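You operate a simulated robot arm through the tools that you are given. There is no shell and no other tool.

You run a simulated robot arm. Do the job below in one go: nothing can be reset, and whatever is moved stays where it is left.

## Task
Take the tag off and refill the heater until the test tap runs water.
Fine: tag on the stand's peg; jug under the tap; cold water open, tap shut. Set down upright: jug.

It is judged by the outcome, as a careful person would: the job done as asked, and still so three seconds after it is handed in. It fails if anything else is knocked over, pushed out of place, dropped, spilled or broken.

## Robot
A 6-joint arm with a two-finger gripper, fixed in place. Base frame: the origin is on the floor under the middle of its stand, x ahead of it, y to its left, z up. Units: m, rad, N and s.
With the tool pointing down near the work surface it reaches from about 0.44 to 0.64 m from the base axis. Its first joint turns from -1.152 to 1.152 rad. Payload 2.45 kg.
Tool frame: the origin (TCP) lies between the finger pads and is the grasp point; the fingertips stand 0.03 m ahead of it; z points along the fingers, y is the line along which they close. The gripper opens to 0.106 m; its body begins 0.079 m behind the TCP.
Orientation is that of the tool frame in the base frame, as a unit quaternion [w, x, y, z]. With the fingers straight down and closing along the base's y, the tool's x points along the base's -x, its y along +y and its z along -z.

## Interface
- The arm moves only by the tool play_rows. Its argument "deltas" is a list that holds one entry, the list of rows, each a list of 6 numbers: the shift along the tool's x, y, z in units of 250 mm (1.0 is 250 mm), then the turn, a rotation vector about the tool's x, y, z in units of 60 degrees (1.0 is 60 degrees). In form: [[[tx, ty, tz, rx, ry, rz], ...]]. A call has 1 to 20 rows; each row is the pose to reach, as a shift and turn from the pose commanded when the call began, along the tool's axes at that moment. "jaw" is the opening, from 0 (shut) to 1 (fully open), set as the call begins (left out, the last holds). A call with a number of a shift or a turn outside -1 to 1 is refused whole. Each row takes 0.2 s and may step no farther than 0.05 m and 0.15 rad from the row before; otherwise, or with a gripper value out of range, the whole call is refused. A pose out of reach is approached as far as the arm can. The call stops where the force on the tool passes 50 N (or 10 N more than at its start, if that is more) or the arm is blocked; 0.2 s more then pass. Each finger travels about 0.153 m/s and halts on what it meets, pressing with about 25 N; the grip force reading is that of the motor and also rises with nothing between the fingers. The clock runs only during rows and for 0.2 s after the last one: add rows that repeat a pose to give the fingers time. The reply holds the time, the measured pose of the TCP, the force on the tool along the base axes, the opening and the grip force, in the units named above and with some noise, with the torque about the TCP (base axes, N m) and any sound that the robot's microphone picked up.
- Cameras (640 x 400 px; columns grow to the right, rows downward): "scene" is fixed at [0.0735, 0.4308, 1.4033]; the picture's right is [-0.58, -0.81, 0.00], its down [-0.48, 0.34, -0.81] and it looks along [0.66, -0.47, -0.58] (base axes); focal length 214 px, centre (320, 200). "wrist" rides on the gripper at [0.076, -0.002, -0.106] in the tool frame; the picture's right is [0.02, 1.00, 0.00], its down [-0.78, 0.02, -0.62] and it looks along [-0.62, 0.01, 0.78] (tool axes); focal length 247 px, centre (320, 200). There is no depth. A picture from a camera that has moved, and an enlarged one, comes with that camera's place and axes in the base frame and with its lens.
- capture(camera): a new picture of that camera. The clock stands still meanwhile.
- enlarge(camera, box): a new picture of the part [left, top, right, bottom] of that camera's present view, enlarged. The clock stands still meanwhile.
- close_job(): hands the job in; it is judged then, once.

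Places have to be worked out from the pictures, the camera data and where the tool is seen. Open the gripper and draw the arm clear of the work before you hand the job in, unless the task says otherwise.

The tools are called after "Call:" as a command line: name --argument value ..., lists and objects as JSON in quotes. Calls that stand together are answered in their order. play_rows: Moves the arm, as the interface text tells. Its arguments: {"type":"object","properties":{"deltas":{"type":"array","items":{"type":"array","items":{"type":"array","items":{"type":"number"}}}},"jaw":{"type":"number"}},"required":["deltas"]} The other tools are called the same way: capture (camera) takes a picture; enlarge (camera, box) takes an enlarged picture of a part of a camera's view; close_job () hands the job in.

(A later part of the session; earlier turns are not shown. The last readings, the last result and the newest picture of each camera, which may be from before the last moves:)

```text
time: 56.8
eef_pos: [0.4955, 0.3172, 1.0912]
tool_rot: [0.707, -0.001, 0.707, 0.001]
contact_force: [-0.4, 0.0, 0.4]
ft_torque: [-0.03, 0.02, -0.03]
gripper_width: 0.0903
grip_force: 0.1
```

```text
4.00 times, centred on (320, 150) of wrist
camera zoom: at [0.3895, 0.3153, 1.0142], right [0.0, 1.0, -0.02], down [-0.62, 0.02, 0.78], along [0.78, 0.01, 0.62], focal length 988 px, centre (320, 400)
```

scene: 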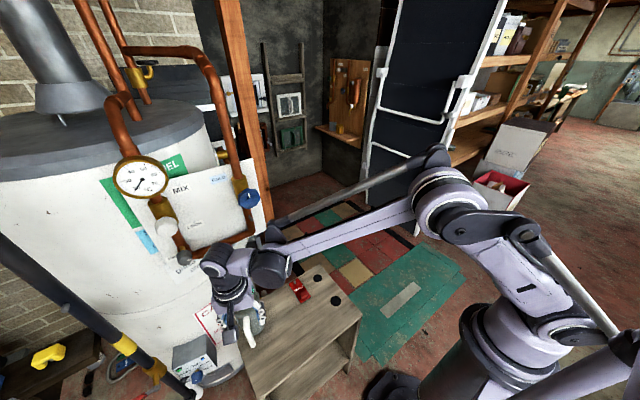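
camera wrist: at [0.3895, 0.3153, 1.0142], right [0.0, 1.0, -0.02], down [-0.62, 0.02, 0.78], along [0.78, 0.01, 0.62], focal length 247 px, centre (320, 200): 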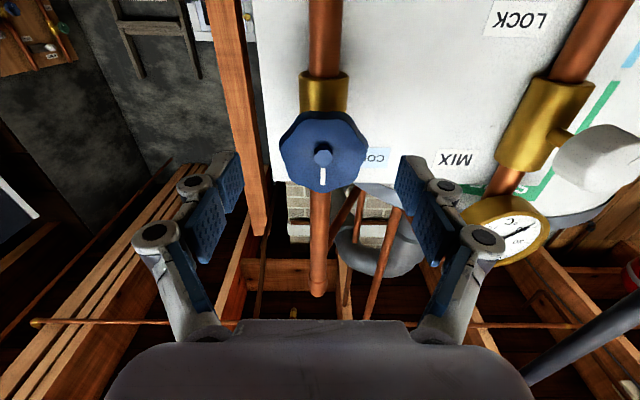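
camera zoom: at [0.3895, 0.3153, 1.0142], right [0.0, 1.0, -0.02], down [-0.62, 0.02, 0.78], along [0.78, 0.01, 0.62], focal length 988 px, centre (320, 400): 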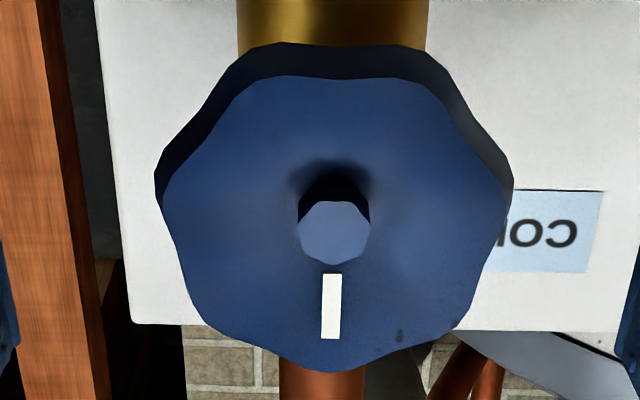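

A box sits on the gripper's upper side, reaching about 7 cm off the axis; here it is in free air. The knob's axis is (0.3184, 1.0908), matching the TCP, so I advance to x = 0.53.

Call:
play_rows --deltas '[[[0, 0.002, 0.05, 0, 0, 0], [0, 0.002, 0.1, 0, 0, 0], [0, 0.002, 0.138, 0, 0, 0], [0, 0.002, 0.138, 0, 0, 0]]]'

Call:
capture --camera "wrist"

Call:
enlarge --camera "scene" --box '[214, 160, 310, 230]'

```text
time: 57.8
eef_pos: [0.5313, 0.3156, 1.0896]
tool_rot: [0.707, 0.0, 0.707, 0.0]
contact_force: [-0.5, 0.0, 0.3]
ft_torque: [0.0, -0.01, -0.03]
gripper_width: 0.0901
grip_force: 0.0
```

```text
taken
camera wrist: at [0.4248, 0.3143, 1.0138], right [0.0, 1.0, -0.02], down [-0.62, 0.02, 0.78], along [0.78, 0.01, 0.62], focal length 247 px, centre (320, 200)
```

wrist: 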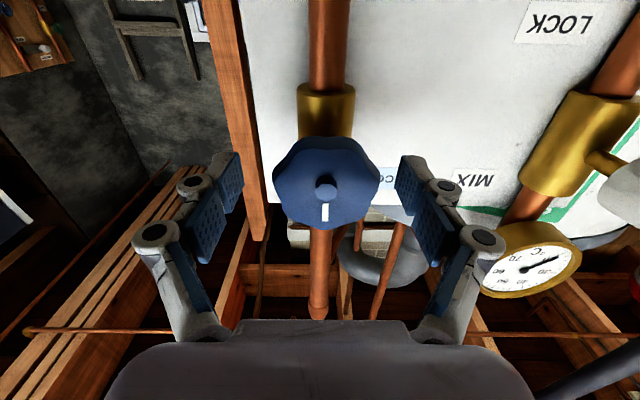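

```text
5.71 times, centred on (262, 195) of scene
camera zoom: at [0.0735, 0.4308, 1.4033], right [-0.58, -0.81, 0.0], down [-0.48, 0.34, -0.81], along [0.66, -0.47, -0.58], focal length 1226 px, centre (651, 229)
```

zoom: 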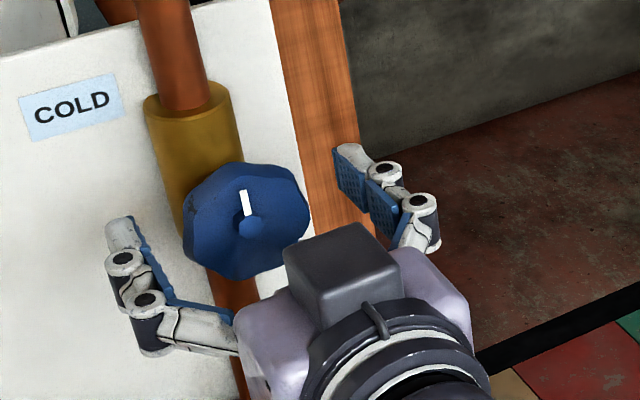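

The knob sits about 3 mm to the +y side of centre; I shift over, then close on the disc.

Call:
play_rows --deltas '[[[0, 0.012, 0, 0, 0, 0], [0, 0.012, 0, 0, 0, 0]]]'

Call:
play_rows --deltas '[[[0, 0, 0, 0, 0, 0], [0, 0, 0, 0, 0, 0], [0, 0, 0, 0, 0, 0]]]' --jaw 0

Call:
capture --camera "wrist"

```text
time: 58.4
eef_pos: [0.5299, 0.3202, 1.0907]
tool_rot: [0.707, 0.0, 0.707, 0.0]
contact_force: [-0.2, 0.5, 0.0]
ft_torque: [-0.02, 0.01, -0.02]
gripper_width: 0.0901
grip_force: 0.1
```

```text
time: 59.2
eef_pos: [0.5294, 0.3201, 1.0907]
tool_rot: [0.707, 0.001, 0.707, 0.0]
contact_force: [-12.8, -4.4, -2.7]
ft_torque: [-0.02, -0.04, -0.28]
gripper_width: 0.0545
grip_force: 45.5
```

```text
taken
camera wrist: at [0.4229, 0.3176, 1.0138], right [0.0, 1.0, -0.02], down [-0.62, 0.02, 0.78], along [0.78, 0.01, 0.62], focal length 247 px, centre (320, 200)
```

wrist: 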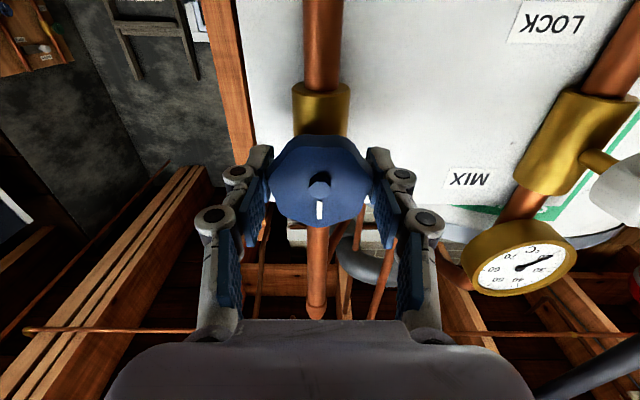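

Gripped the blue knob at 54.5 mm. I try a small counter-clockwise turn (as seen from the front, tool rz negative), and watch the torque.

Call:
play_rows --deltas '[[[0, 0, 0, 0, 0, -0.06], [0, 0, 0, 0, 0, -0.12], [0, 0, 0, 0, 0, -0.2], [0, 0, 0, 0, 0, -0.2]]]'

Call:
enlarge --camera "wrist" --box '[240, 120, 400, 240]'

Call:
enlarge --camera "scene" --box '[214, 160, 310, 230]'

```text
time: 60.2
eef_pos: [0.5286, 0.3202, 1.0903]
tool_rot: [0.702, -0.073, 0.704, -0.074]
contact_force: [-9.9, -8.9, -22.4]
ft_torque: [0.01, 0.16, -0.13]
gripper_width: 0.0546
grip_force: 45.4
```

```text
3.33 times, centred on (320, 180) of wrist
camera zoom: at [0.4227, 0.302, 1.0161], right [0.0, 0.97, -0.23], down [-0.62, 0.18, 0.76], along [0.79, 0.14, 0.6], focal length 823 px, centre (320, 267)
```

zoom: 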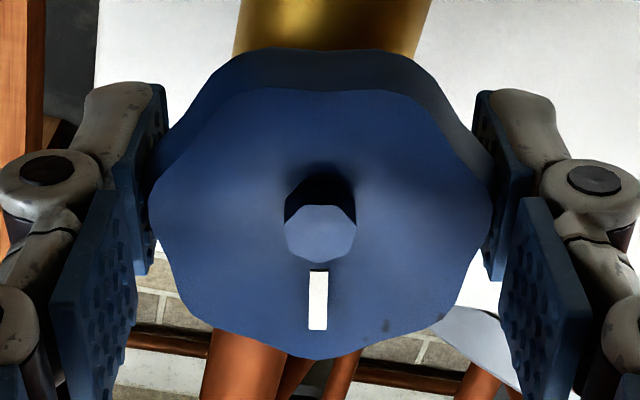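

```text
5.71 times, centred on (262, 195) of scene
camera zoom: at [0.0736, 0.4308, 1.4033], right [-0.58, -0.81, 0.0], down [-0.48, 0.34, -0.81], along [0.66, -0.47, -0.58], focal length 1226 px, centre (651, 229)
```

zoom: 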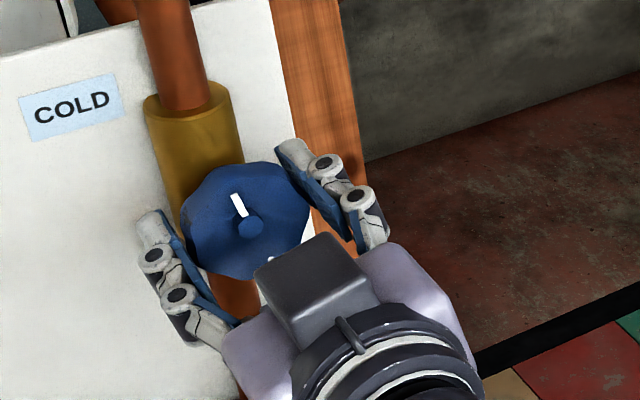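

It turns freely counter-clockwise: the mark moved 12° with the gripper and no stop was felt. I continue turning, with a slight downward shift to ease the −22 N side load.

Call:
play_rows --deltas '[[[0.008, 0, 0, 0, 0, 0], [0.01, 0, 0, 0, 0, -0.1], [0.012, 0, 0, 0, 0, -0.2], [0.012, 0, 0, 0, 0, -0.3], [0.012, 0, 0, 0, 0, -0.4], [0.012, 0, 0, 0, 0, -0.5], [0.012, 0, 0, 0, 0, -0.5]]]'

Call:
enlarge --camera "scene" --box '[214, 160, 310, 230]'

```text
time: 61.8
eef_pos: [0.5288, 0.3203, 1.0911]
tool_rot: [0.661, -0.255, 0.658, -0.256]
contact_force: [-7.0, -8.1, 30.0]
ft_torque: [0.01, 0.11, 0.09]
gripper_width: 0.0543
grip_force: 45.1
```

```text
5.71 times, centred on (262, 195) of scene
camera zoom: at [0.0728, 0.4303, 1.4036], right [-0.58, -0.81, 0.0], down [-0.48, 0.34, -0.81], along [0.66, -0.47, -0.58], focal length 1226 px, centre (651, 229)
```

zoom: 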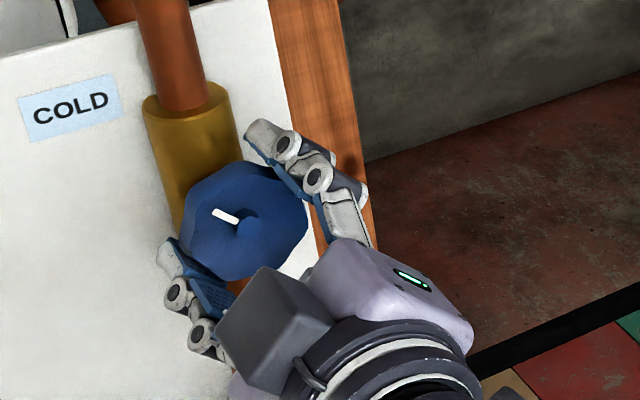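

At 42° the mark has followed, with no stop and no sound yet. I correct the side load (now +30 N in z) and turn on to about 90°.

Call:
play_rows --deltas '[[[-0.002, -0.007, 0, 0, 0, 0], [-0.002, -0.007, 0, 0, 0, -0.1], [-0.002, -0.007, 0, 0, 0, -0.2], [-0.002, -0.007, 0, 0, 0, -0.3], [-0.002, -0.007, 0, 0, 0, -0.4], [-0.002, -0.007, 0, 0, 0, -0.4]]]'

```text
time: 63.2
eef_pos: [0.5288, 0.3197, 1.0903]
tool_rot: [0.593, -0.385, 0.593, -0.386]
contact_force: [12.8, 0.9, 15.9]
ft_torque: [0.01, 0.13, 0.49]
gripper_width: 0.0546
grip_force: 45.0
```

Call:
play_rows --deltas '[[[-0.002, -0.004, 0, 0, 0, -0.1], [-0.002, -0.004, 0, 0, 0, -0.2], [-0.002, -0.004, 0, 0, 0, -0.3], [-0.002, -0.004, 0, 0, 0, -0.4], [-0.002, -0.004, 0, 0, 0, -0.4]]]'

Call:
capture --camera "scene"

Call:
enlarge --camera "scene" --box '[214, 160, 310, 230]'

```text
time: 64.4
eef_pos: [0.5295, 0.3204, 1.0897]
tool_rot: [0.499, -0.5, 0.501, -0.499]
contact_force: [-4.2, -3.6, -19.6]
ft_torque: [0.02, 0.68, -0.66]
gripper_width: 0.0544
grip_force: 44.4
```

```text
taken
```

scene: 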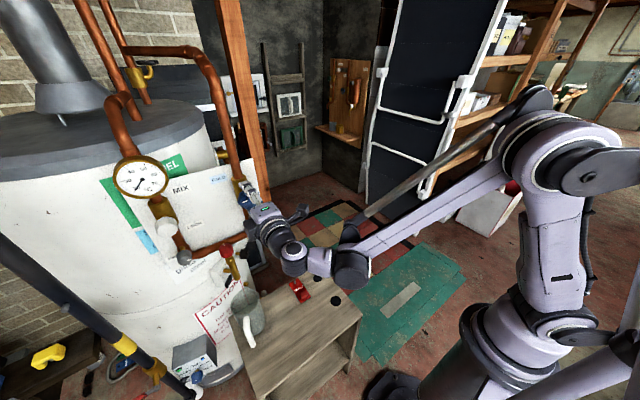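

```text
5.71 times, centred on (262, 195) of scene
camera zoom: at [0.0737, 0.4309, 1.4033], right [-0.58, -0.82, 0.0], down [-0.48, 0.34, -0.81], along [0.66, -0.47, -0.59], focal length 1226 px, centre (651, 229)
```

zoom: 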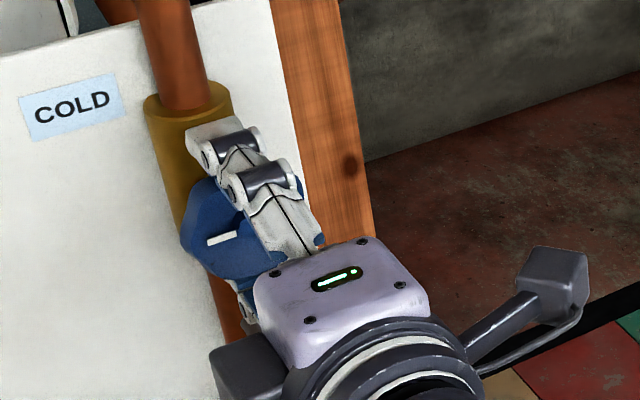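

The mark is at 90° now. I try further to feel whether there is an end stop.

Call:
play_rows --deltas '[[[0, 0, 0, 0, 0, -0.08], [0, 0, 0, 0, 0, -0.16], [0, 0, 0, 0, 0, -0.24], [0, 0, 0, 0, 0, -0.24]]]'

Call:
enlarge --camera "wrist" --box '[240, 120, 400, 240]'

```text
time: 65.4
eef_pos: [0.5296, 0.3188, 1.0891]
tool_rot: [-0.434, 0.56, -0.433, 0.557]
contact_force: [-15.1, 0.5, -30.1]
ft_torque: [-0.02, 0.0, -0.19]
gripper_width: 0.0545
grip_force: 45.6
```

```text
3.33 times, centred on (320, 180) of wrist
camera zoom: at [0.4235, 0.2454, 1.1108], right [0.0, -0.27, -0.96], down [-0.62, 0.75, -0.21], along [0.78, 0.6, -0.17], focal length 823 px, centre (320, 267)
```

zoom: 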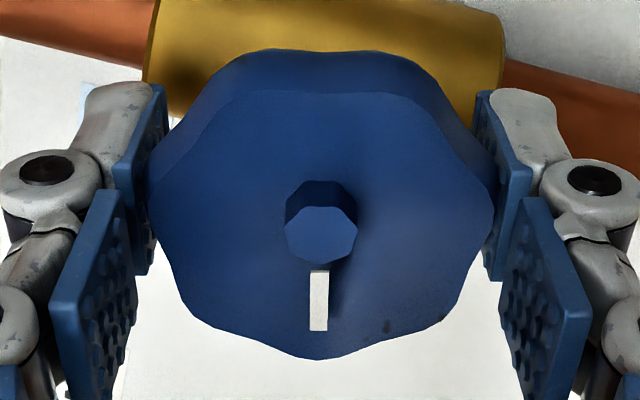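

It still turns freely past 100° and the knob follows. I correct the side load and keep turning toward a stop.

Call:
play_rows --deltas '[[[-0.001, 0.006, 0, 0, 0, 0], [-0.001, 0.006, 0, 0, 0, -0.1], [-0.001, 0.006, 0, 0, 0, -0.2], [-0.001, 0.006, 0, 0, 0, -0.3], [-0.001, 0.006, 0, 0, 0, -0.4], [-0.001, 0.006, 0, 0, 0, -0.5], [-0.001, 0.006, 0, 0, 0, -0.5]]]'

Call:
enlarge --camera "wrist" --box '[240, 120, 400, 240]'

Call:
enlarge --camera "scene" --box '[214, 160, 310, 230]'

```text
time: 67.0
eef_pos: [0.5282, 0.3206, 1.09]
tool_rot: [-0.274, 0.652, -0.272, 0.653]
contact_force: [-7.2, 11.6, 10.2]
ft_torque: [-0.01, 0.28, 0.37]
gripper_width: 0.0542
grip_force: 44.7
```

```text
3.33 times, centred on (320, 180) of wrist
camera zoom: at [0.4234, 0.2657, 1.1442], right [0.0, -0.72, -0.7], down [-0.62, 0.54, -0.56], along [0.78, 0.43, -0.44], focal length 823 px, centre (320, 267)
```

zoom: 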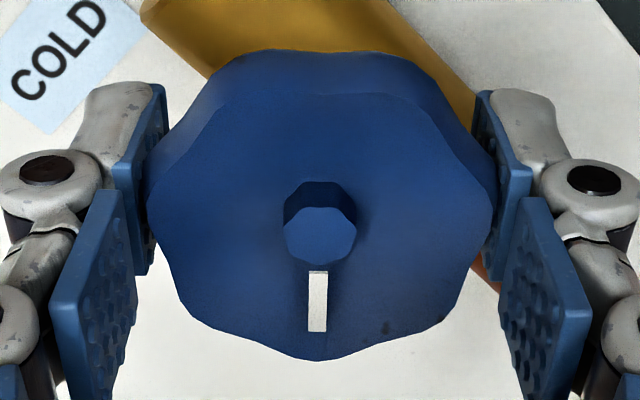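

```text
5.71 times, centred on (262, 195) of scene
camera zoom: at [0.0731, 0.4311, 1.4033], right [-0.58, -0.82, 0.0], down [-0.48, 0.34, -0.81], along [0.66, -0.47, -0.58], focal length 1226 px, centre (651, 229)
```

zoom: 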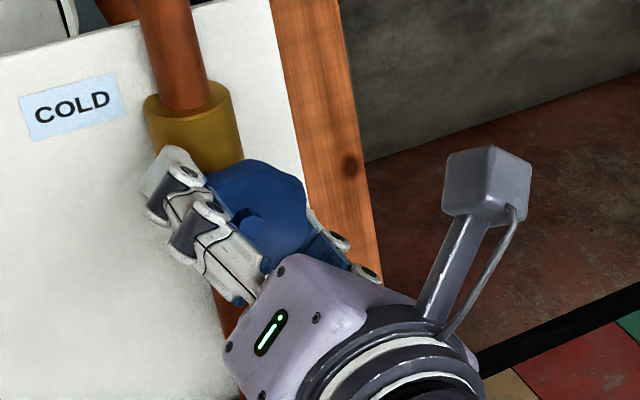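

Call:
play_rows --deltas '[[[0, -0.005, 0, 0, 0, -0.1], [0, -0.005, 0, 0, 0, -0.2], [0, -0.005, 0, 0, 0, -0.3], [0, -0.005, 0, 0, 0, -0.4], [0, -0.005, 0, 0, 0, -0.5], [0, -0.005, 0, 0, 0, -0.6], [0, -0.005, 0, 0, 0, -0.7], [0, -0.005, 0, 0, 0, -0.7]]]'

Call:
enlarge --camera "wrist" --box '[240, 120, 400, 240]'

```text
time: 68.8
eef_pos: [0.5301, 0.3199, 1.0902]
tool_rot: [-0.021, 0.708, -0.023, 0.706]
contact_force: [-10.6, 3.5, -26.6]
ft_torque: [-0.01, -0.27, 0.07]
gripper_width: 0.0546
grip_force: 44.9
```

```text
3.33 times, centred on (320, 180) of wrist
camera zoom: at [0.4237, 0.316, 1.1664], right [0.0, -1.0, -0.04], down [-0.62, 0.03, -0.78], along [0.78, 0.03, -0.62], focal length 823 px, centre (320, 267)
```

zoom: 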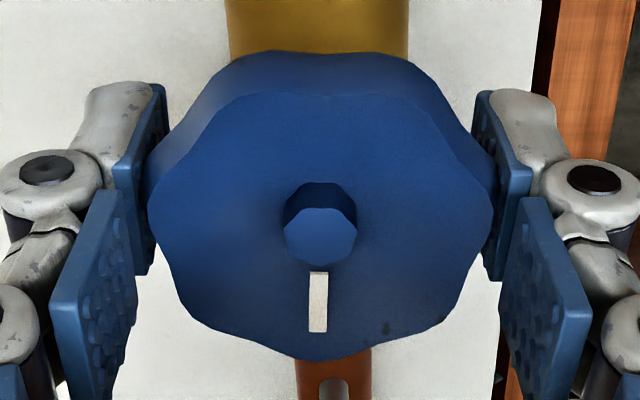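

Half a turn (176°) and still no stop; the knob follows the gripper exactly. I continue another 60°.

Call:
play_rows --deltas '[[[0, 0.003, 0, 0, 0, -0.1], [0, 0.003, 0, 0, 0, -0.2], [0, 0.003, 0, 0, 0, -0.3], [0, 0.003, 0, 0, 0, -0.4], [0, 0.003, 0, 0, 0, -0.5], [0, 0.003, 0, 0, 0, -0.6], [0, 0.003, 0, 0, 0, -0.7], [0, 0.003, 0, 0, 0, -0.7]]]'

Call:
enlarge --camera "wrist" --box '[240, 120, 400, 240]'

Call:
capture --camera "scene"

```text
time: 70.6
eef_pos: [0.5285, 0.3201, 1.0914]
tool_rot: [0.233, 0.667, 0.234, 0.668]
contact_force: [1.2, 12.0, -3.6]
ft_torque: [0.85, 0.03, 0.21]
gripper_width: 0.0534
grip_force: 44.8
```

```text
3.33 times, centred on (320, 180) of wrist
camera zoom: at [0.4229, 0.3681, 1.1494], right [0.0, -0.77, 0.64], down [-0.62, -0.5, -0.6], along [0.78, -0.4, -0.48], focal length 823 px, centre (320, 267)
```

zoom: 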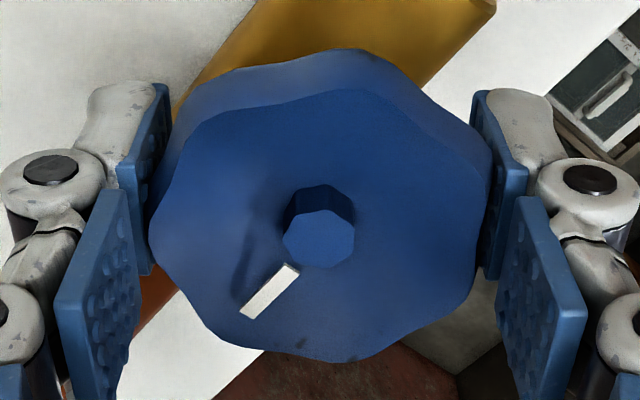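

```text
taken
```

scene: 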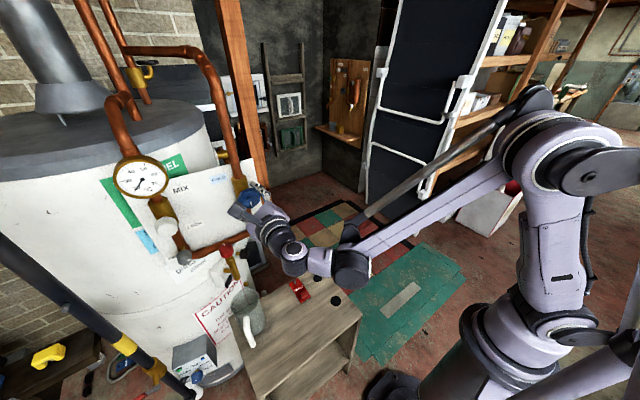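

The torque rose to 0.85 N m and the mark slipped against the gripper, so the cold valve is at its fully open stop, about 180° from where it began. I open the jaw and back straight off.

Call:
play_rows --deltas '[[[0, 0, 0, 0, 0, 0], [0, 0, 0, 0, 0, 0]]]' --jaw 0.75

Call:
play_rows --deltas '[[[0, 0, -0.06, 0, 0, 0], [0, 0, -0.12, 0, 0, 0], [0, 0, -0.2, 0, 0, 0], [0, 0, -0.28, 0, 0, 0], [0, 0, -0.28, 0, 0, 0]]]'

Call:
enlarge --camera "scene" --box '[190, 150, 318, 250]'

Call:
capture --camera "wrist"

```text
time: 71.2
eef_pos: [0.5285, 0.3192, 1.0903]
tool_rot: [0.232, 0.668, 0.232, 0.668]
contact_force: [-0.1, -0.6, -0.3]
ft_torque: [-0.01, 0.02, 0.0]
gripper_width: 0.0794
grip_force: 0.0
```

```text
time: 72.4
eef_pos: [0.4584, 0.3185, 1.0905]
tool_rot: [0.232, 0.668, 0.233, 0.668]
contact_force: [0.3, 0.5, 0.5]
ft_torque: [-0.02, 0.02, 0.01]
gripper_width: 0.0797
grip_force: 0.1
```

```text
4.00 times, centred on (254, 200) of scene
camera zoom: at [0.0735, 0.4308, 1.4033], right [-0.58, -0.82, 0.0], down [-0.48, 0.34, -0.81], along [0.66, -0.47, -0.58], focal length 858 px, centre (584, 200)
```

zoom: 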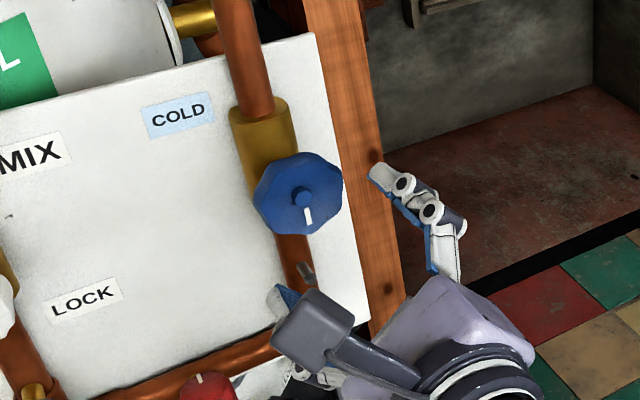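

```text
taken
camera wrist: at [0.3521, 0.3665, 1.1483], right [0.0, -0.77, 0.64], down [-0.62, -0.5, -0.6], along [0.78, -0.4, -0.48], focal length 247 px, centre (320, 200)
```

wrist: 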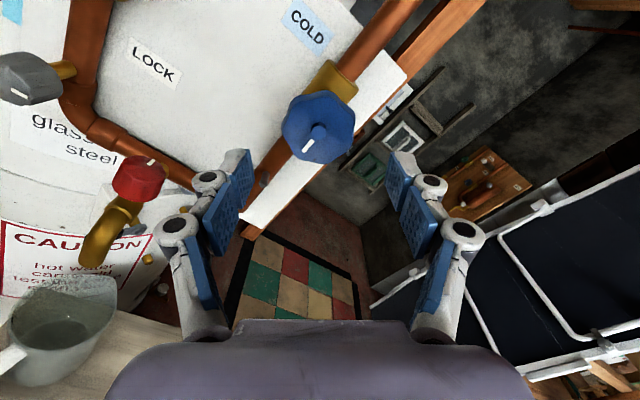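

The blue mark now points straight down, and the valve is open with the gripper off it. Next I roll the tool so the camera is on top (tool x up), moving back toward the tap's front.

Call:
play_rows --deltas '[[[0.031, -0.026, -0.024, 0, 0, 0.128], [0.062, -0.053, -0.048, 0, 0, 0.255], [0.093, -0.079, -0.072, 0, 0, 0.383], [0.124, -0.106, -0.096, 0, 0, 0.51], [0.155, -0.132, -0.12, 0, 0, 0.638], [0.155, -0.132, -0.12, 0, 0, 0.638]]]' --jaw 0.6

Call:
capture --camera "wrist"

```text
time: 73.8
eef_pos: [0.4287, 0.3679, 1.099]
tool_rot: [0.001, 0.707, -0.001, 0.707]
contact_force: [-0.9, 0.3, 0.2]
ft_torque: [0.03, -0.01, 0.02]
gripper_width: 0.0638
grip_force: 0.0
```

```text
taken
camera wrist: at [0.3233, 0.3685, 1.1764], right [0.0, -1.0, 0.02], down [-0.62, -0.02, -0.78], along [0.78, -0.01, -0.62], focal length 247 px, centre (320, 200)
```

wrist: 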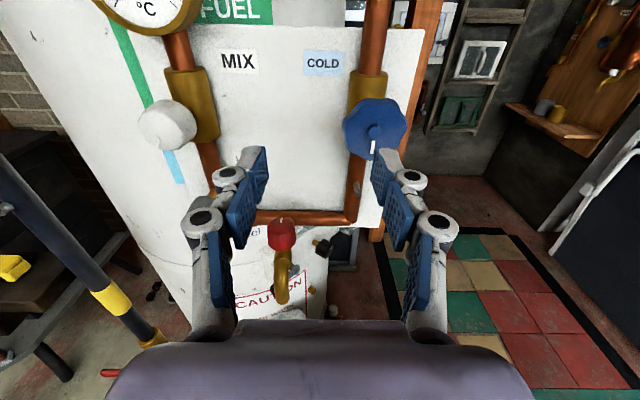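

Now an upright view: red tap knob below centre. I pitch down to 45° in front of and above the tap knob.

Call:
play_rows --deltas '[[[-0.039, -0.027, 0.017, 0, -0.125, 0], [-0.079, -0.053, 0.035, 0, -0.25, 0], [-0.118, -0.08, 0.052, 0, -0.375, 0], [-0.157, -0.107, 0.069, 0, -0.5, 0], [-0.197, -0.133, 0.087, 0, -0.625, 0], [-0.236, -0.16, 0.104, 0, -0.75, 0], [-0.236, -0.16, 0.104, 0, -0.75, 0]]]'

Call:
capture --camera "wrist"

```text
time: 75.4
eef_pos: [0.4566, 0.4087, 1.0421]
tool_rot: [0.001, 0.924, 0.0, 0.382]
contact_force: [0.4, 0.3, 0.2]
ft_torque: [-0.01, 0.0, 0.01]
gripper_width: 0.0635
grip_force: 0.0
```

```text
taken
camera wrist: at [0.436, 0.4088, 1.1706], right [0.02, -1.0, 0.02], down [-0.99, -0.02, -0.11], along [0.11, -0.02, -0.99], focal length 247 px, centre (320, 200)
```

wrist: 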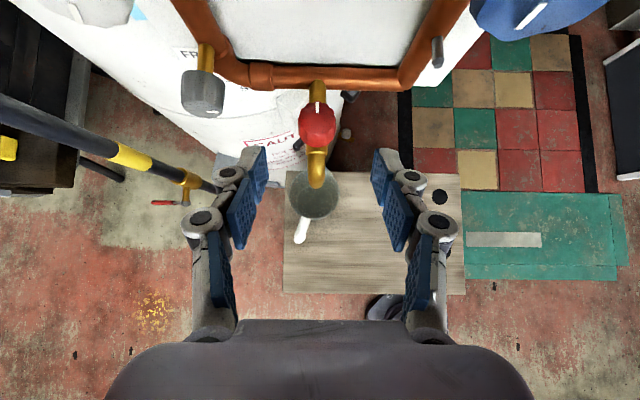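

Excellent top-down view: knob, spout and jug are all in line. I zoom in to measure the knob's centre.

Call:
enlarge --camera "wrist" --box '[256, 80, 384, 220]'

```text
2.86 times, centred on (320, 150) of wrist
camera zoom: at [0.436, 0.4088, 1.1706], right [0.02, -1.0, 0.02], down [-0.99, -0.02, -0.11], along [0.11, -0.02, -0.99], focal length 706 px, centre (320, 343)
```

zoom: 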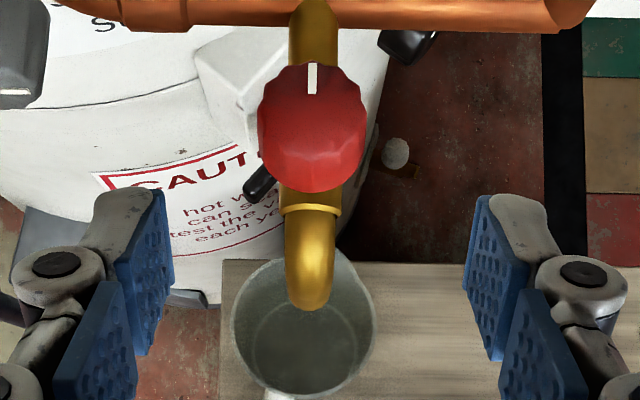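

The knob's axis is at (0.5245, 0.409), with its top at z ≈ 0.976; the jug's centre (0.4925, 0.412) is directly under the outlet (0.492, 0.410). I turn the tool −40° about the vertical so I'll have about 80° of counter-clockwise travel, and line up with the knob.

Call:
play_rows --deltas '[[[0.003, -0.025, 0.02, -0.0785, 0, 0.0785], [0.005, -0.05, 0.039, -0.157, 0, 0.157], [0.008, -0.075, 0.059, -0.2355, 0, 0.2355], [0.011, -0.1, 0.078, -0.314, 0, 0.314], [0.013, -0.125, 0.098, -0.3925, 0, 0.3925], [0.016, -0.15, 0.117, -0.471, 0, 0.471], [0.016, -0.15, 0.117, -0.471, 0, 0.471]]]'

Call:
capture --camera "wrist"

Call:
capture --camera "scene"

```text
time: 77.0
eef_pos: [0.4809, 0.4462, 1.0227]
tool_rot: [0.132, 0.868, -0.316, 0.36]
contact_force: [-0.6, 0.2, -1.0]
ft_torque: [0.0, 0.0, -0.01]
gripper_width: 0.0636
grip_force: 0.1
```

```text
taken
camera wrist: at [0.4649, 0.4603, 1.1518], right [-0.63, -0.78, 0.02], down [-0.77, 0.63, -0.12], along [0.08, -0.09, -0.99], focal length 247 px, centre (320, 200)
```

wrist: 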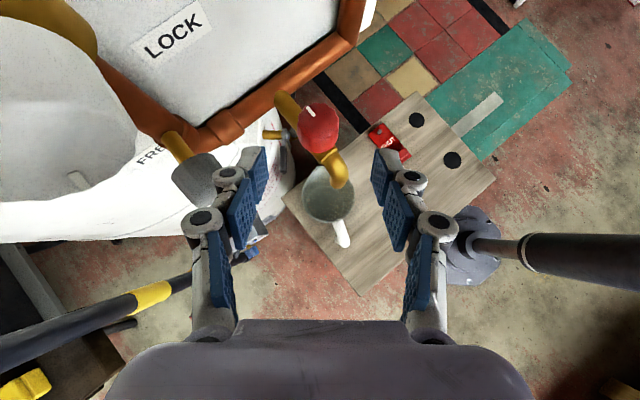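

```text
taken
```

scene: 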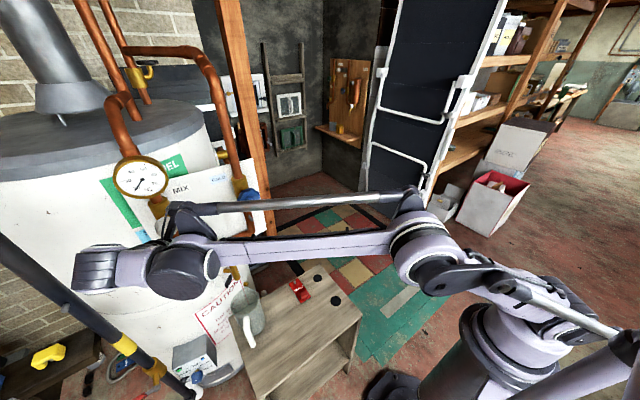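

Call:
enlarge --camera "wrist" --box '[256, 80, 384, 220]'

```text
2.86 times, centred on (320, 150) of wrist
camera zoom: at [0.4649, 0.4603, 1.1518], right [-0.63, -0.78, 0.02], down [-0.77, 0.63, -0.12], along [0.08, -0.09, -0.99], focal length 706 px, centre (320, 343)
```

zoom: 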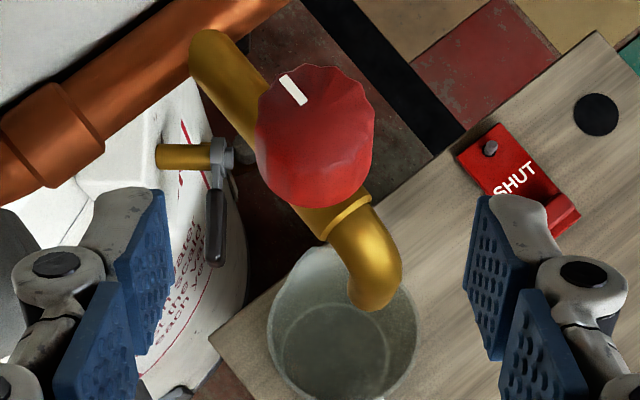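

The knob's top is exactly where predicted on the tool axis. I advance 6 cm along the tool axis so the fingertips flank the knob.

Call:
play_rows --deltas '[[[0, 0, 0.06, 0, 0, 0], [0, 0, 0.12, 0, 0, 0], [0, 0, 0.18, 0, 0, 0], [0, 0, 0.24, 0, 0, 0], [0, 0, 0.24, 0, 0, 0]]]'

Call:
capture --camera "wrist"

Call:
enlarge --camera "wrist" --box '[240, 110, 400, 230]'

```text
time: 78.2
eef_pos: [0.5128, 0.4189, 0.9793]
tool_rot: [0.132, 0.868, -0.315, 0.36]
contact_force: [-0.2, 0.5, -0.2]
ft_torque: [0.0, 0.02, 0.01]
gripper_width: 0.0638
grip_force: 0.1
```

```text
taken
camera wrist: at [0.4977, 0.4337, 1.1088], right [-0.63, -0.78, 0.02], down [-0.77, 0.62, -0.12], along [0.08, -0.09, -0.99], focal length 247 px, centre (320, 200)
```

wrist: 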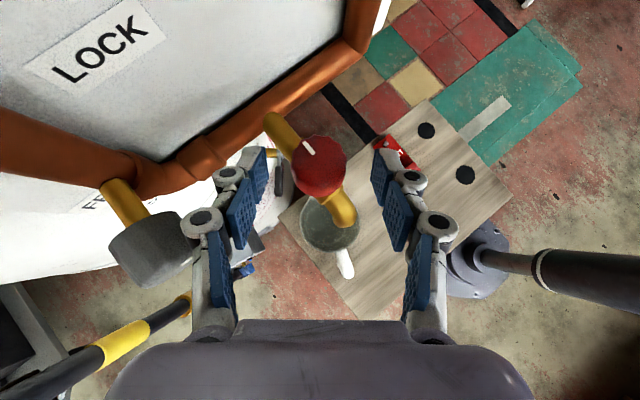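

```text
3.33 times, centred on (320, 170) of wrist
camera zoom: at [0.4977, 0.4337, 1.1088], right [-0.63, -0.78, 0.02], down [-0.77, 0.62, -0.12], along [0.08, -0.09, -0.99], focal length 823 px, centre (320, 300)
```

zoom: 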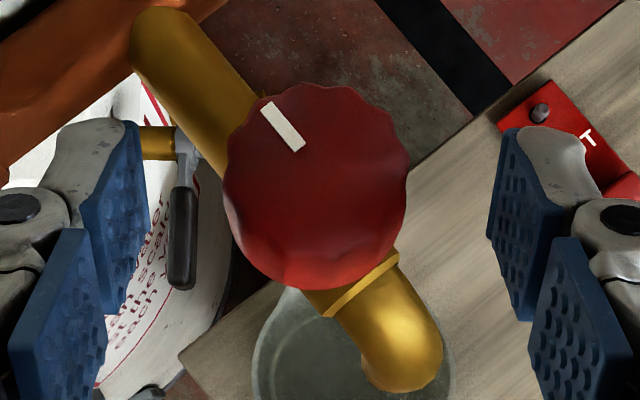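

The knob is centred between the fingers. I raise 2 mm to keep the tips above the tap body, then close on the knob.

Call:
play_rows --deltas '[[[0.006, 0, -0.006, 0, 0, 0], [0.006, 0, -0.006, 0, 0, 0]]]'

Call:
play_rows --deltas '[[[0, 0, 0, 0, 0, 0], [0, 0, 0, 0, 0, 0], [0, 0, 0, 0, 0, 0]]]' --jaw 0

Call:
enlarge --camera "wrist" --box '[240, 110, 400, 230]'

```text
time: 78.8
eef_pos: [0.5122, 0.4198, 0.9817]
tool_rot: [0.131, 0.868, -0.315, 0.36]
contact_force: [-0.7, -0.3, -0.6]
ft_torque: [0.02, 0.05, 0.0]
gripper_width: 0.0637
grip_force: 0.2
```

```text
time: 79.6
eef_pos: [0.5127, 0.421, 0.9821]
tool_rot: [0.131, 0.869, -0.314, 0.36]
contact_force: [1.6, 5.7, 6.9]
ft_torque: [0.14, -0.01, 0.13]
gripper_width: 0.0327
grip_force: 45.0
```

```text
3.33 times, centred on (320, 170) of wrist
camera zoom: at [0.4974, 0.4346, 1.1118], right [-0.63, -0.78, 0.02], down [-0.77, 0.62, -0.12], along [0.08, -0.09, -0.99], focal length 823 px, centre (320, 300)
```

zoom: 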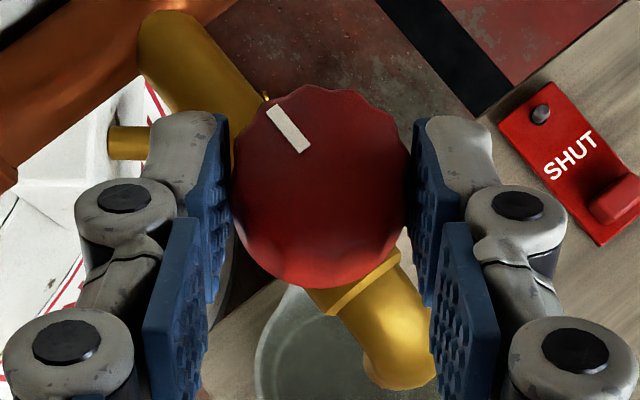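

Holding the tap knob (32.7 mm). I turn it a first 16° counter-clockwise as seen from above, about the knob's own axis, and check torque and sound.

Call:
play_rows --deltas '[[[0.0005, 0.0092, 0.0005, 0.0943, 0, -0.0943], [0.0018, 0.0182, 0.0018, 0.1886, 0, -0.1886], [0.0018, 0.0182, 0.0018, 0.1886, 0, -0.1886]]]'

Call:
enlarge --camera "wrist" --box '[240, 110, 400, 230]'

```text
time: 80.4
eef_pos: [0.5113, 0.4165, 0.9831]
tool_rot: [0.08, 0.904, -0.191, 0.374]
contact_force: [-1.9, 9.4, 2.2]
ft_torque: [-0.17, -0.72, 0.13]
gripper_width: 0.0325
grip_force: 44.8
```

```text
3.33 times, centred on (320, 170) of wrist
camera zoom: at [0.4917, 0.4258, 1.1119], right [-0.39, -0.92, 0.02], down [-0.92, 0.38, -0.11], along [0.1, -0.06, -0.99], focal length 823 px, centre (320, 300)
```

zoom: 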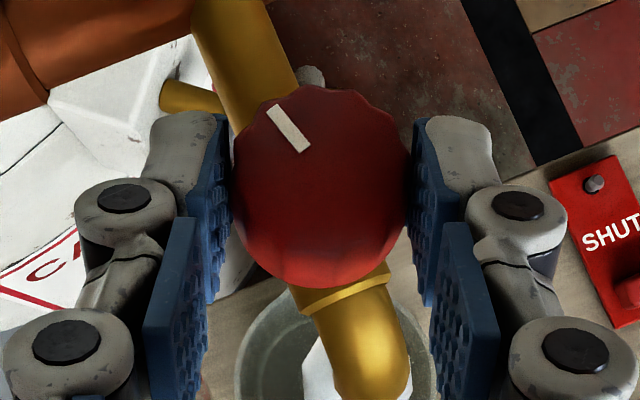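

The knob follows the gripper. I notice a whitish patch in the jug below the spout, so I look closer before going on.

Call:
enlarge --camera "scene" --box '[190, 230, 290, 360]'

Call:
enlarge --camera "wrist" --box '[280, 170, 380, 270]'

```text
3.08 times, centred on (240, 295) of scene
camera zoom: at [0.0734, 0.431, 1.4033], right [-0.58, -0.82, 0.0], down [-0.48, 0.34, -0.81], along [0.66, -0.47, -0.58], focal length 660 px, centre (566, -92)
```

zoom: 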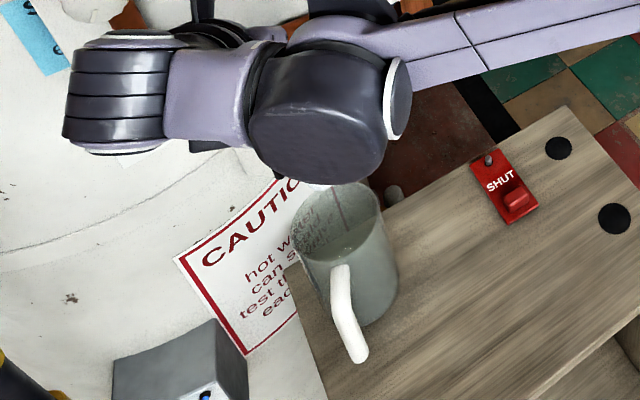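

```text
4.00 times, centred on (330, 220) of wrist
camera zoom: at [0.4917, 0.4258, 1.1119], right [-0.39, -0.92, 0.02], down [-0.92, 0.38, -0.11], along [0.1, -0.06, -0.99], focal length 988 px, centre (280, 120)
```

zoom: 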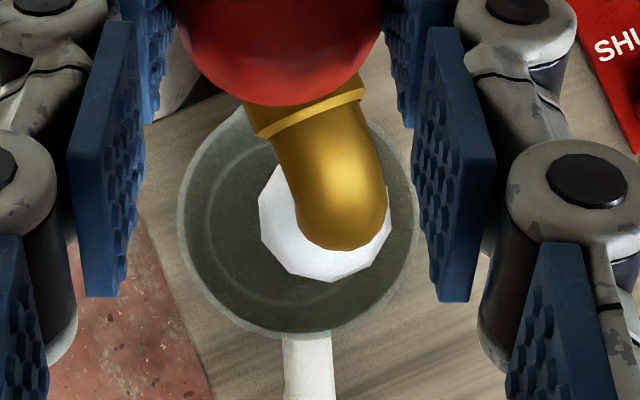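

A white foaming splash has appeared in the jug under the spout: the test tap is already running. I hold for a moment to confirm it is a steady stream.

Call:
play_rows --deltas '[[[0, 0, 0, 0, 0, 0], [0, 0, 0, 0, 0, 0]]]'

Call:
enlarge --camera "wrist" --box '[280, 170, 380, 270]'

Call:
enlarge --camera "scene" --box '[220, 270, 270, 320]'

```text
time: 81.0
eef_pos: [0.5096, 0.416, 0.983]
tool_rot: [0.08, 0.904, -0.19, 0.375]
contact_force: [-2.9, 11.5, 1.6]
ft_torque: [0.06, -0.06, 0.15]
gripper_width: 0.0327
grip_force: 44.3
```

```text
4.00 times, centred on (330, 220) of wrist
camera zoom: at [0.4918, 0.4259, 1.1119], right [-0.39, -0.92, 0.02], down [-0.92, 0.39, -0.11], along [0.1, -0.06, -0.99], focal length 988 px, centre (280, 120)
```

zoom: 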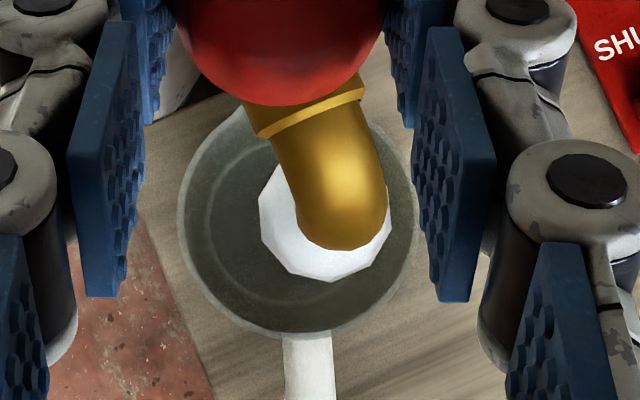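

```text
8.00 times, centred on (245, 295) of scene
camera zoom: at [0.0734, 0.4311, 1.4032], right [-0.58, -0.82, 0.0], down [-0.48, 0.34, -0.81], along [0.66, -0.47, -0.58], focal length 1716 px, centre (920, -560)
```

zoom: 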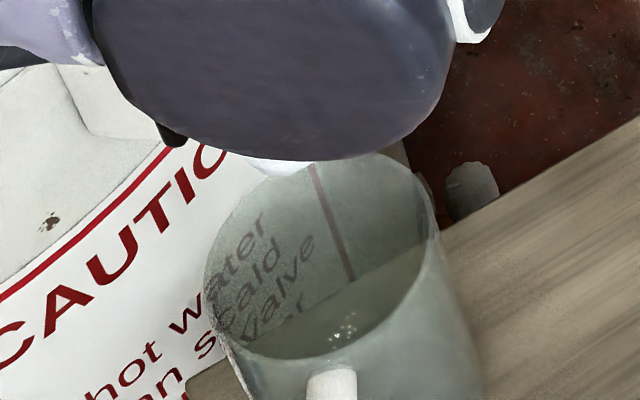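

The white shape is not in the jug: the scene view puts it just under the spout at z ≈ 0.83–0.87, so it looks like air venting from the tap, not water yet. I hold the tap here and let the heater fill, checking often.

Call:
play_rows --deltas '[[[0, 0, 0, 0, 0, 0], [0, 0, 0, 0, 0, 0], [0, 0, 0, 0, 0, 0], [0, 0, 0, 0, 0, 0], [0, 0, 0, 0, 0, 0], [0, 0, 0, 0, 0, 0], [0, 0, 0, 0, 0, 0], [0, 0, 0, 0, 0, 0]]]'

Call:
enlarge --camera "wrist" --box '[280, 170, 380, 270]'

Call:
enlarge --camera "scene" --box '[220, 270, 270, 320]'

```text
time: 82.8
eef_pos: [0.5101, 0.4154, 0.9829]
tool_rot: [0.079, 0.904, -0.19, 0.374]
contact_force: [-5.0, 15.0, -2.6]
ft_torque: [0.29, 0.2, 0.23]
gripper_width: 0.0328
grip_force: 45.2
```

```text
4.00 times, centred on (330, 220) of wrist
camera zoom: at [0.4918, 0.4259, 1.1119], right [-0.39, -0.92, 0.02], down [-0.92, 0.39, -0.11], along [0.1, -0.06, -0.99], focal length 988 px, centre (280, 120)
```

zoom: 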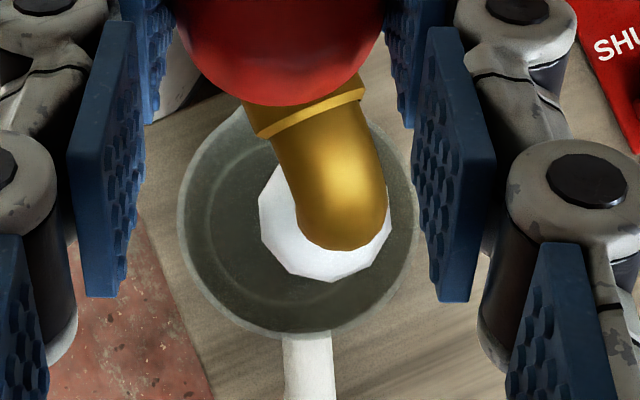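

```text
8.00 times, centred on (245, 295) of scene
camera zoom: at [0.0734, 0.4313, 1.4032], right [-0.58, -0.82, 0.0], down [-0.48, 0.34, -0.81], along [0.66, -0.47, -0.58], focal length 1716 px, centre (920, -560)
```

zoom: 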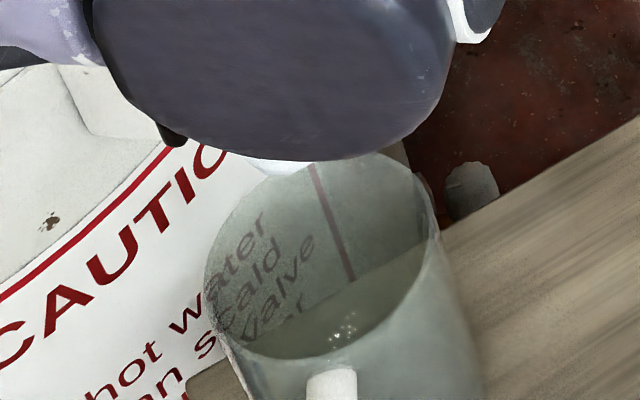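

Still only air, and no water level change in the jug. I open the tap a further 24° to vent faster, easing the side load, and wait a little.

Call:
play_rows --deltas '[[[0.0007, 0.0071, 0.0007, 0.0943, 0, -0.0943], [0.0013, 0.0143, 0.0013, 0.1886, 0, -0.1886], [0.002, 0.0214, 0.002, 0.283, 0, -0.283], [0.002, 0.0214, 0.002, 0.283, 0, -0.283], [0.002, 0.0214, 0.002, 0.283, 0, -0.283], [0.002, 0.0214, 0.002, 0.283, 0, -0.283], [0.002, 0.0214, 0.002, 0.283, 0, -0.283]]]'

Call:
capture --camera "wrist"

Call:
enlarge --camera "scene" --box '[210, 260, 274, 320]'

```text
time: 84.4
eef_pos: [0.5092, 0.4102, 0.9823]
tool_rot: [0.001, 0.924, 0.002, 0.382]
contact_force: [1.8, 3.2, 11.1]
ft_torque: [-0.06, -0.36, 0.05]
gripper_width: 0.0325
grip_force: 45.1
```

```text
taken
camera wrist: at [0.4875, 0.4113, 1.1119], right [0.02, -1.0, 0.02], down [-0.99, -0.02, -0.12], along [0.12, -0.02, -0.99], focal length 247 px, centre (320, 200)
```

wrist: 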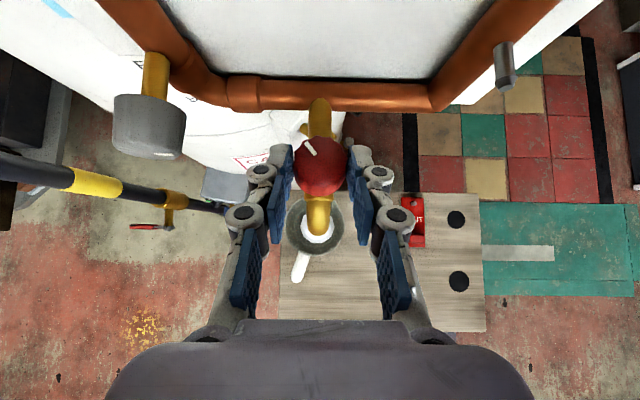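

```text
6.67 times, centred on (242, 290) of scene
camera zoom: at [0.0734, 0.4308, 1.4033], right [-0.58, -0.81, 0.0], down [-0.48, 0.34, -0.81], along [0.66, -0.47, -0.58], focal length 1430 px, centre (840, -400)
```

zoom: 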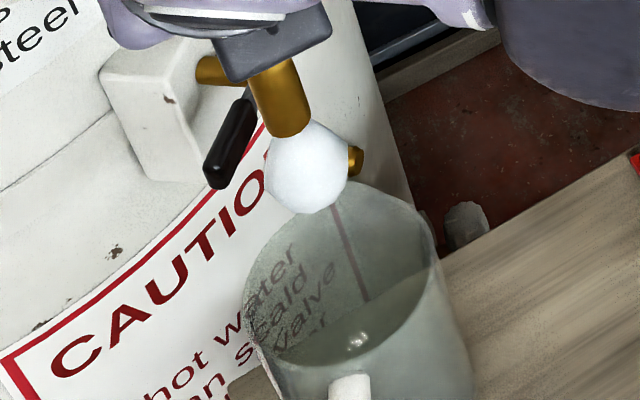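

Now it is clear: a white puff of air at the outlet, no water. The heater is filling and venting. I hold and wait in short intervals, watching the outlet from the scene camera.

Call:
play_rows --deltas '[[[0, 0, 0, 0, 0, 0], [0, 0, 0, 0, 0, 0], [0, 0, 0, 0, 0, 0], [0, 0, 0, 0, 0, 0], [0, 0, 0, 0, 0, 0], [0, 0, 0, 0, 0, 0], [0, 0, 0, 0, 0, 0], [0, 0, 0, 0, 0, 0], [0, 0, 0, 0, 0, 0], [0, 0, 0, 0, 0, 0]]]'

Call:
enlarge --camera "scene" --box '[210, 260, 274, 320]'

```text
time: 86.6
eef_pos: [0.5081, 0.4105, 0.9828]
tool_rot: [0.001, 0.923, 0.001, 0.384]
contact_force: [8.0, -2.1, 16.9]
ft_torque: [0.01, -0.15, 0.02]
gripper_width: 0.0327
grip_force: 44.8
```

```text
6.67 times, centred on (242, 290) of scene
camera zoom: at [0.0735, 0.4305, 1.4034], right [-0.58, -0.81, 0.0], down [-0.48, 0.34, -0.81], along [0.66, -0.47, -0.59], focal length 1430 px, centre (840, -400)
```

zoom: 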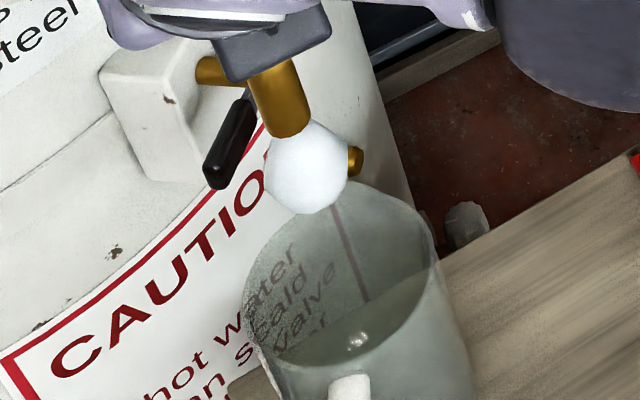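

Call:
play_rows --deltas '[[[0.008, 0, 0, 0, 0, 0], [0.008, 0, 0, 0, 0, 0], [0.008, 0, 0, 0, 0, 0], [0.008, 0, 0, 0, 0, 0], [0.008, 0, 0, 0, 0, 0], [0.008, 0, 0, 0, 0, 0], [0.008, 0, 0, 0, 0, 0], [0.008, 0, 0, 0, 0, 0], [0.008, 0, 0, 0, 0, 0], [0.008, 0, 0, 0, 0, 0]]]'

Call:
enlarge --camera "scene" --box '[210, 260, 274, 320]'

Call:
capture --camera "scene"

```text
time: 88.8
eef_pos: [0.5089, 0.4115, 0.9811]
tool_rot: [0.002, 0.925, -0.001, 0.381]
contact_force: [-14.1, -9.7, -12.0]
ft_torque: [0.11, 0.67, -0.17]
gripper_width: 0.0329
grip_force: 44.9
```

```text
6.67 times, centred on (242, 290) of scene
camera zoom: at [0.0733, 0.4307, 1.4034], right [-0.58, -0.82, 0.0], down [-0.48, 0.34, -0.81], along [0.66, -0.47, -0.58], focal length 1430 px, centre (840, -400)
```

zoom: 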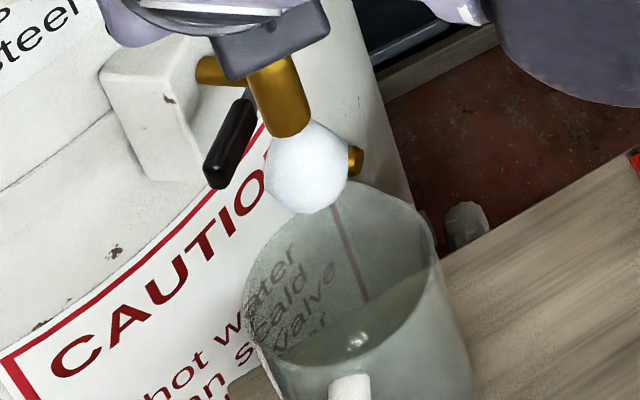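

```text
taken
```

scene: 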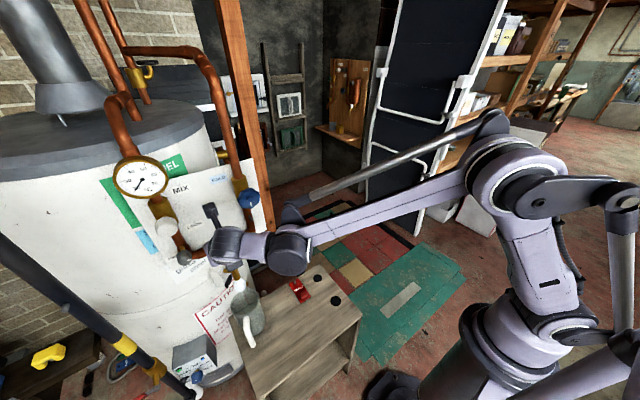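

Still venting air. I ease the load by 1 mm and keep waiting with the tap held open.

Call:
play_rows --deltas '[[[-0.004, 0, 0, 0, 0, 0], [-0.004, 0, 0, 0, 0, 0], [-0.004, 0, 0, 0, 0, 0], [-0.004, 0, 0, 0, 0, 0], [-0.004, 0, 0, 0, 0, 0], [-0.004, 0, 0, 0, 0, 0], [-0.004, 0, 0, 0, 0, 0], [-0.004, 0, 0, 0, 0, 0], [-0.004, 0, 0, 0, 0, 0], [-0.004, 0, 0, 0, 0, 0], [-0.004, 0, 0, 0, 0, 0], [-0.004, 0, 0, 0, 0, 0]]]'

Call:
enlarge --camera "scene" --box '[210, 260, 274, 320]'

```text
time: 91.4
eef_pos: [0.5081, 0.4103, 0.9828]
tool_rot: [0.002, 0.924, 0.001, 0.382]
contact_force: [-11.4, -7.2, -12.3]
ft_torque: [-0.23, 0.31, -0.1]
gripper_width: 0.033
grip_force: 44.8
```

```text
6.67 times, centred on (242, 290) of scene
camera zoom: at [0.0734, 0.4308, 1.4033], right [-0.58, -0.81, 0.0], down [-0.48, 0.34, -0.81], along [0.66, -0.47, -0.58], focal length 1430 px, centre (840, -400)
```

zoom: 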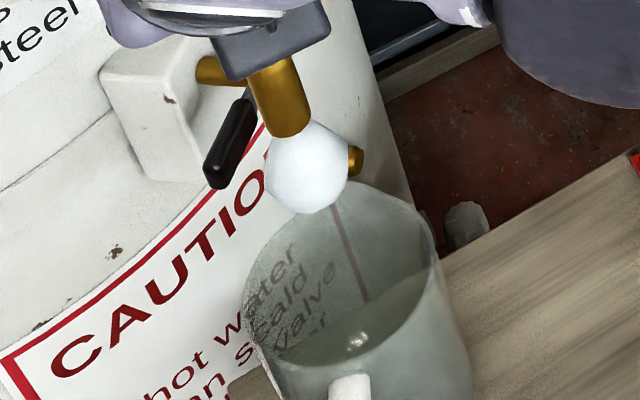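

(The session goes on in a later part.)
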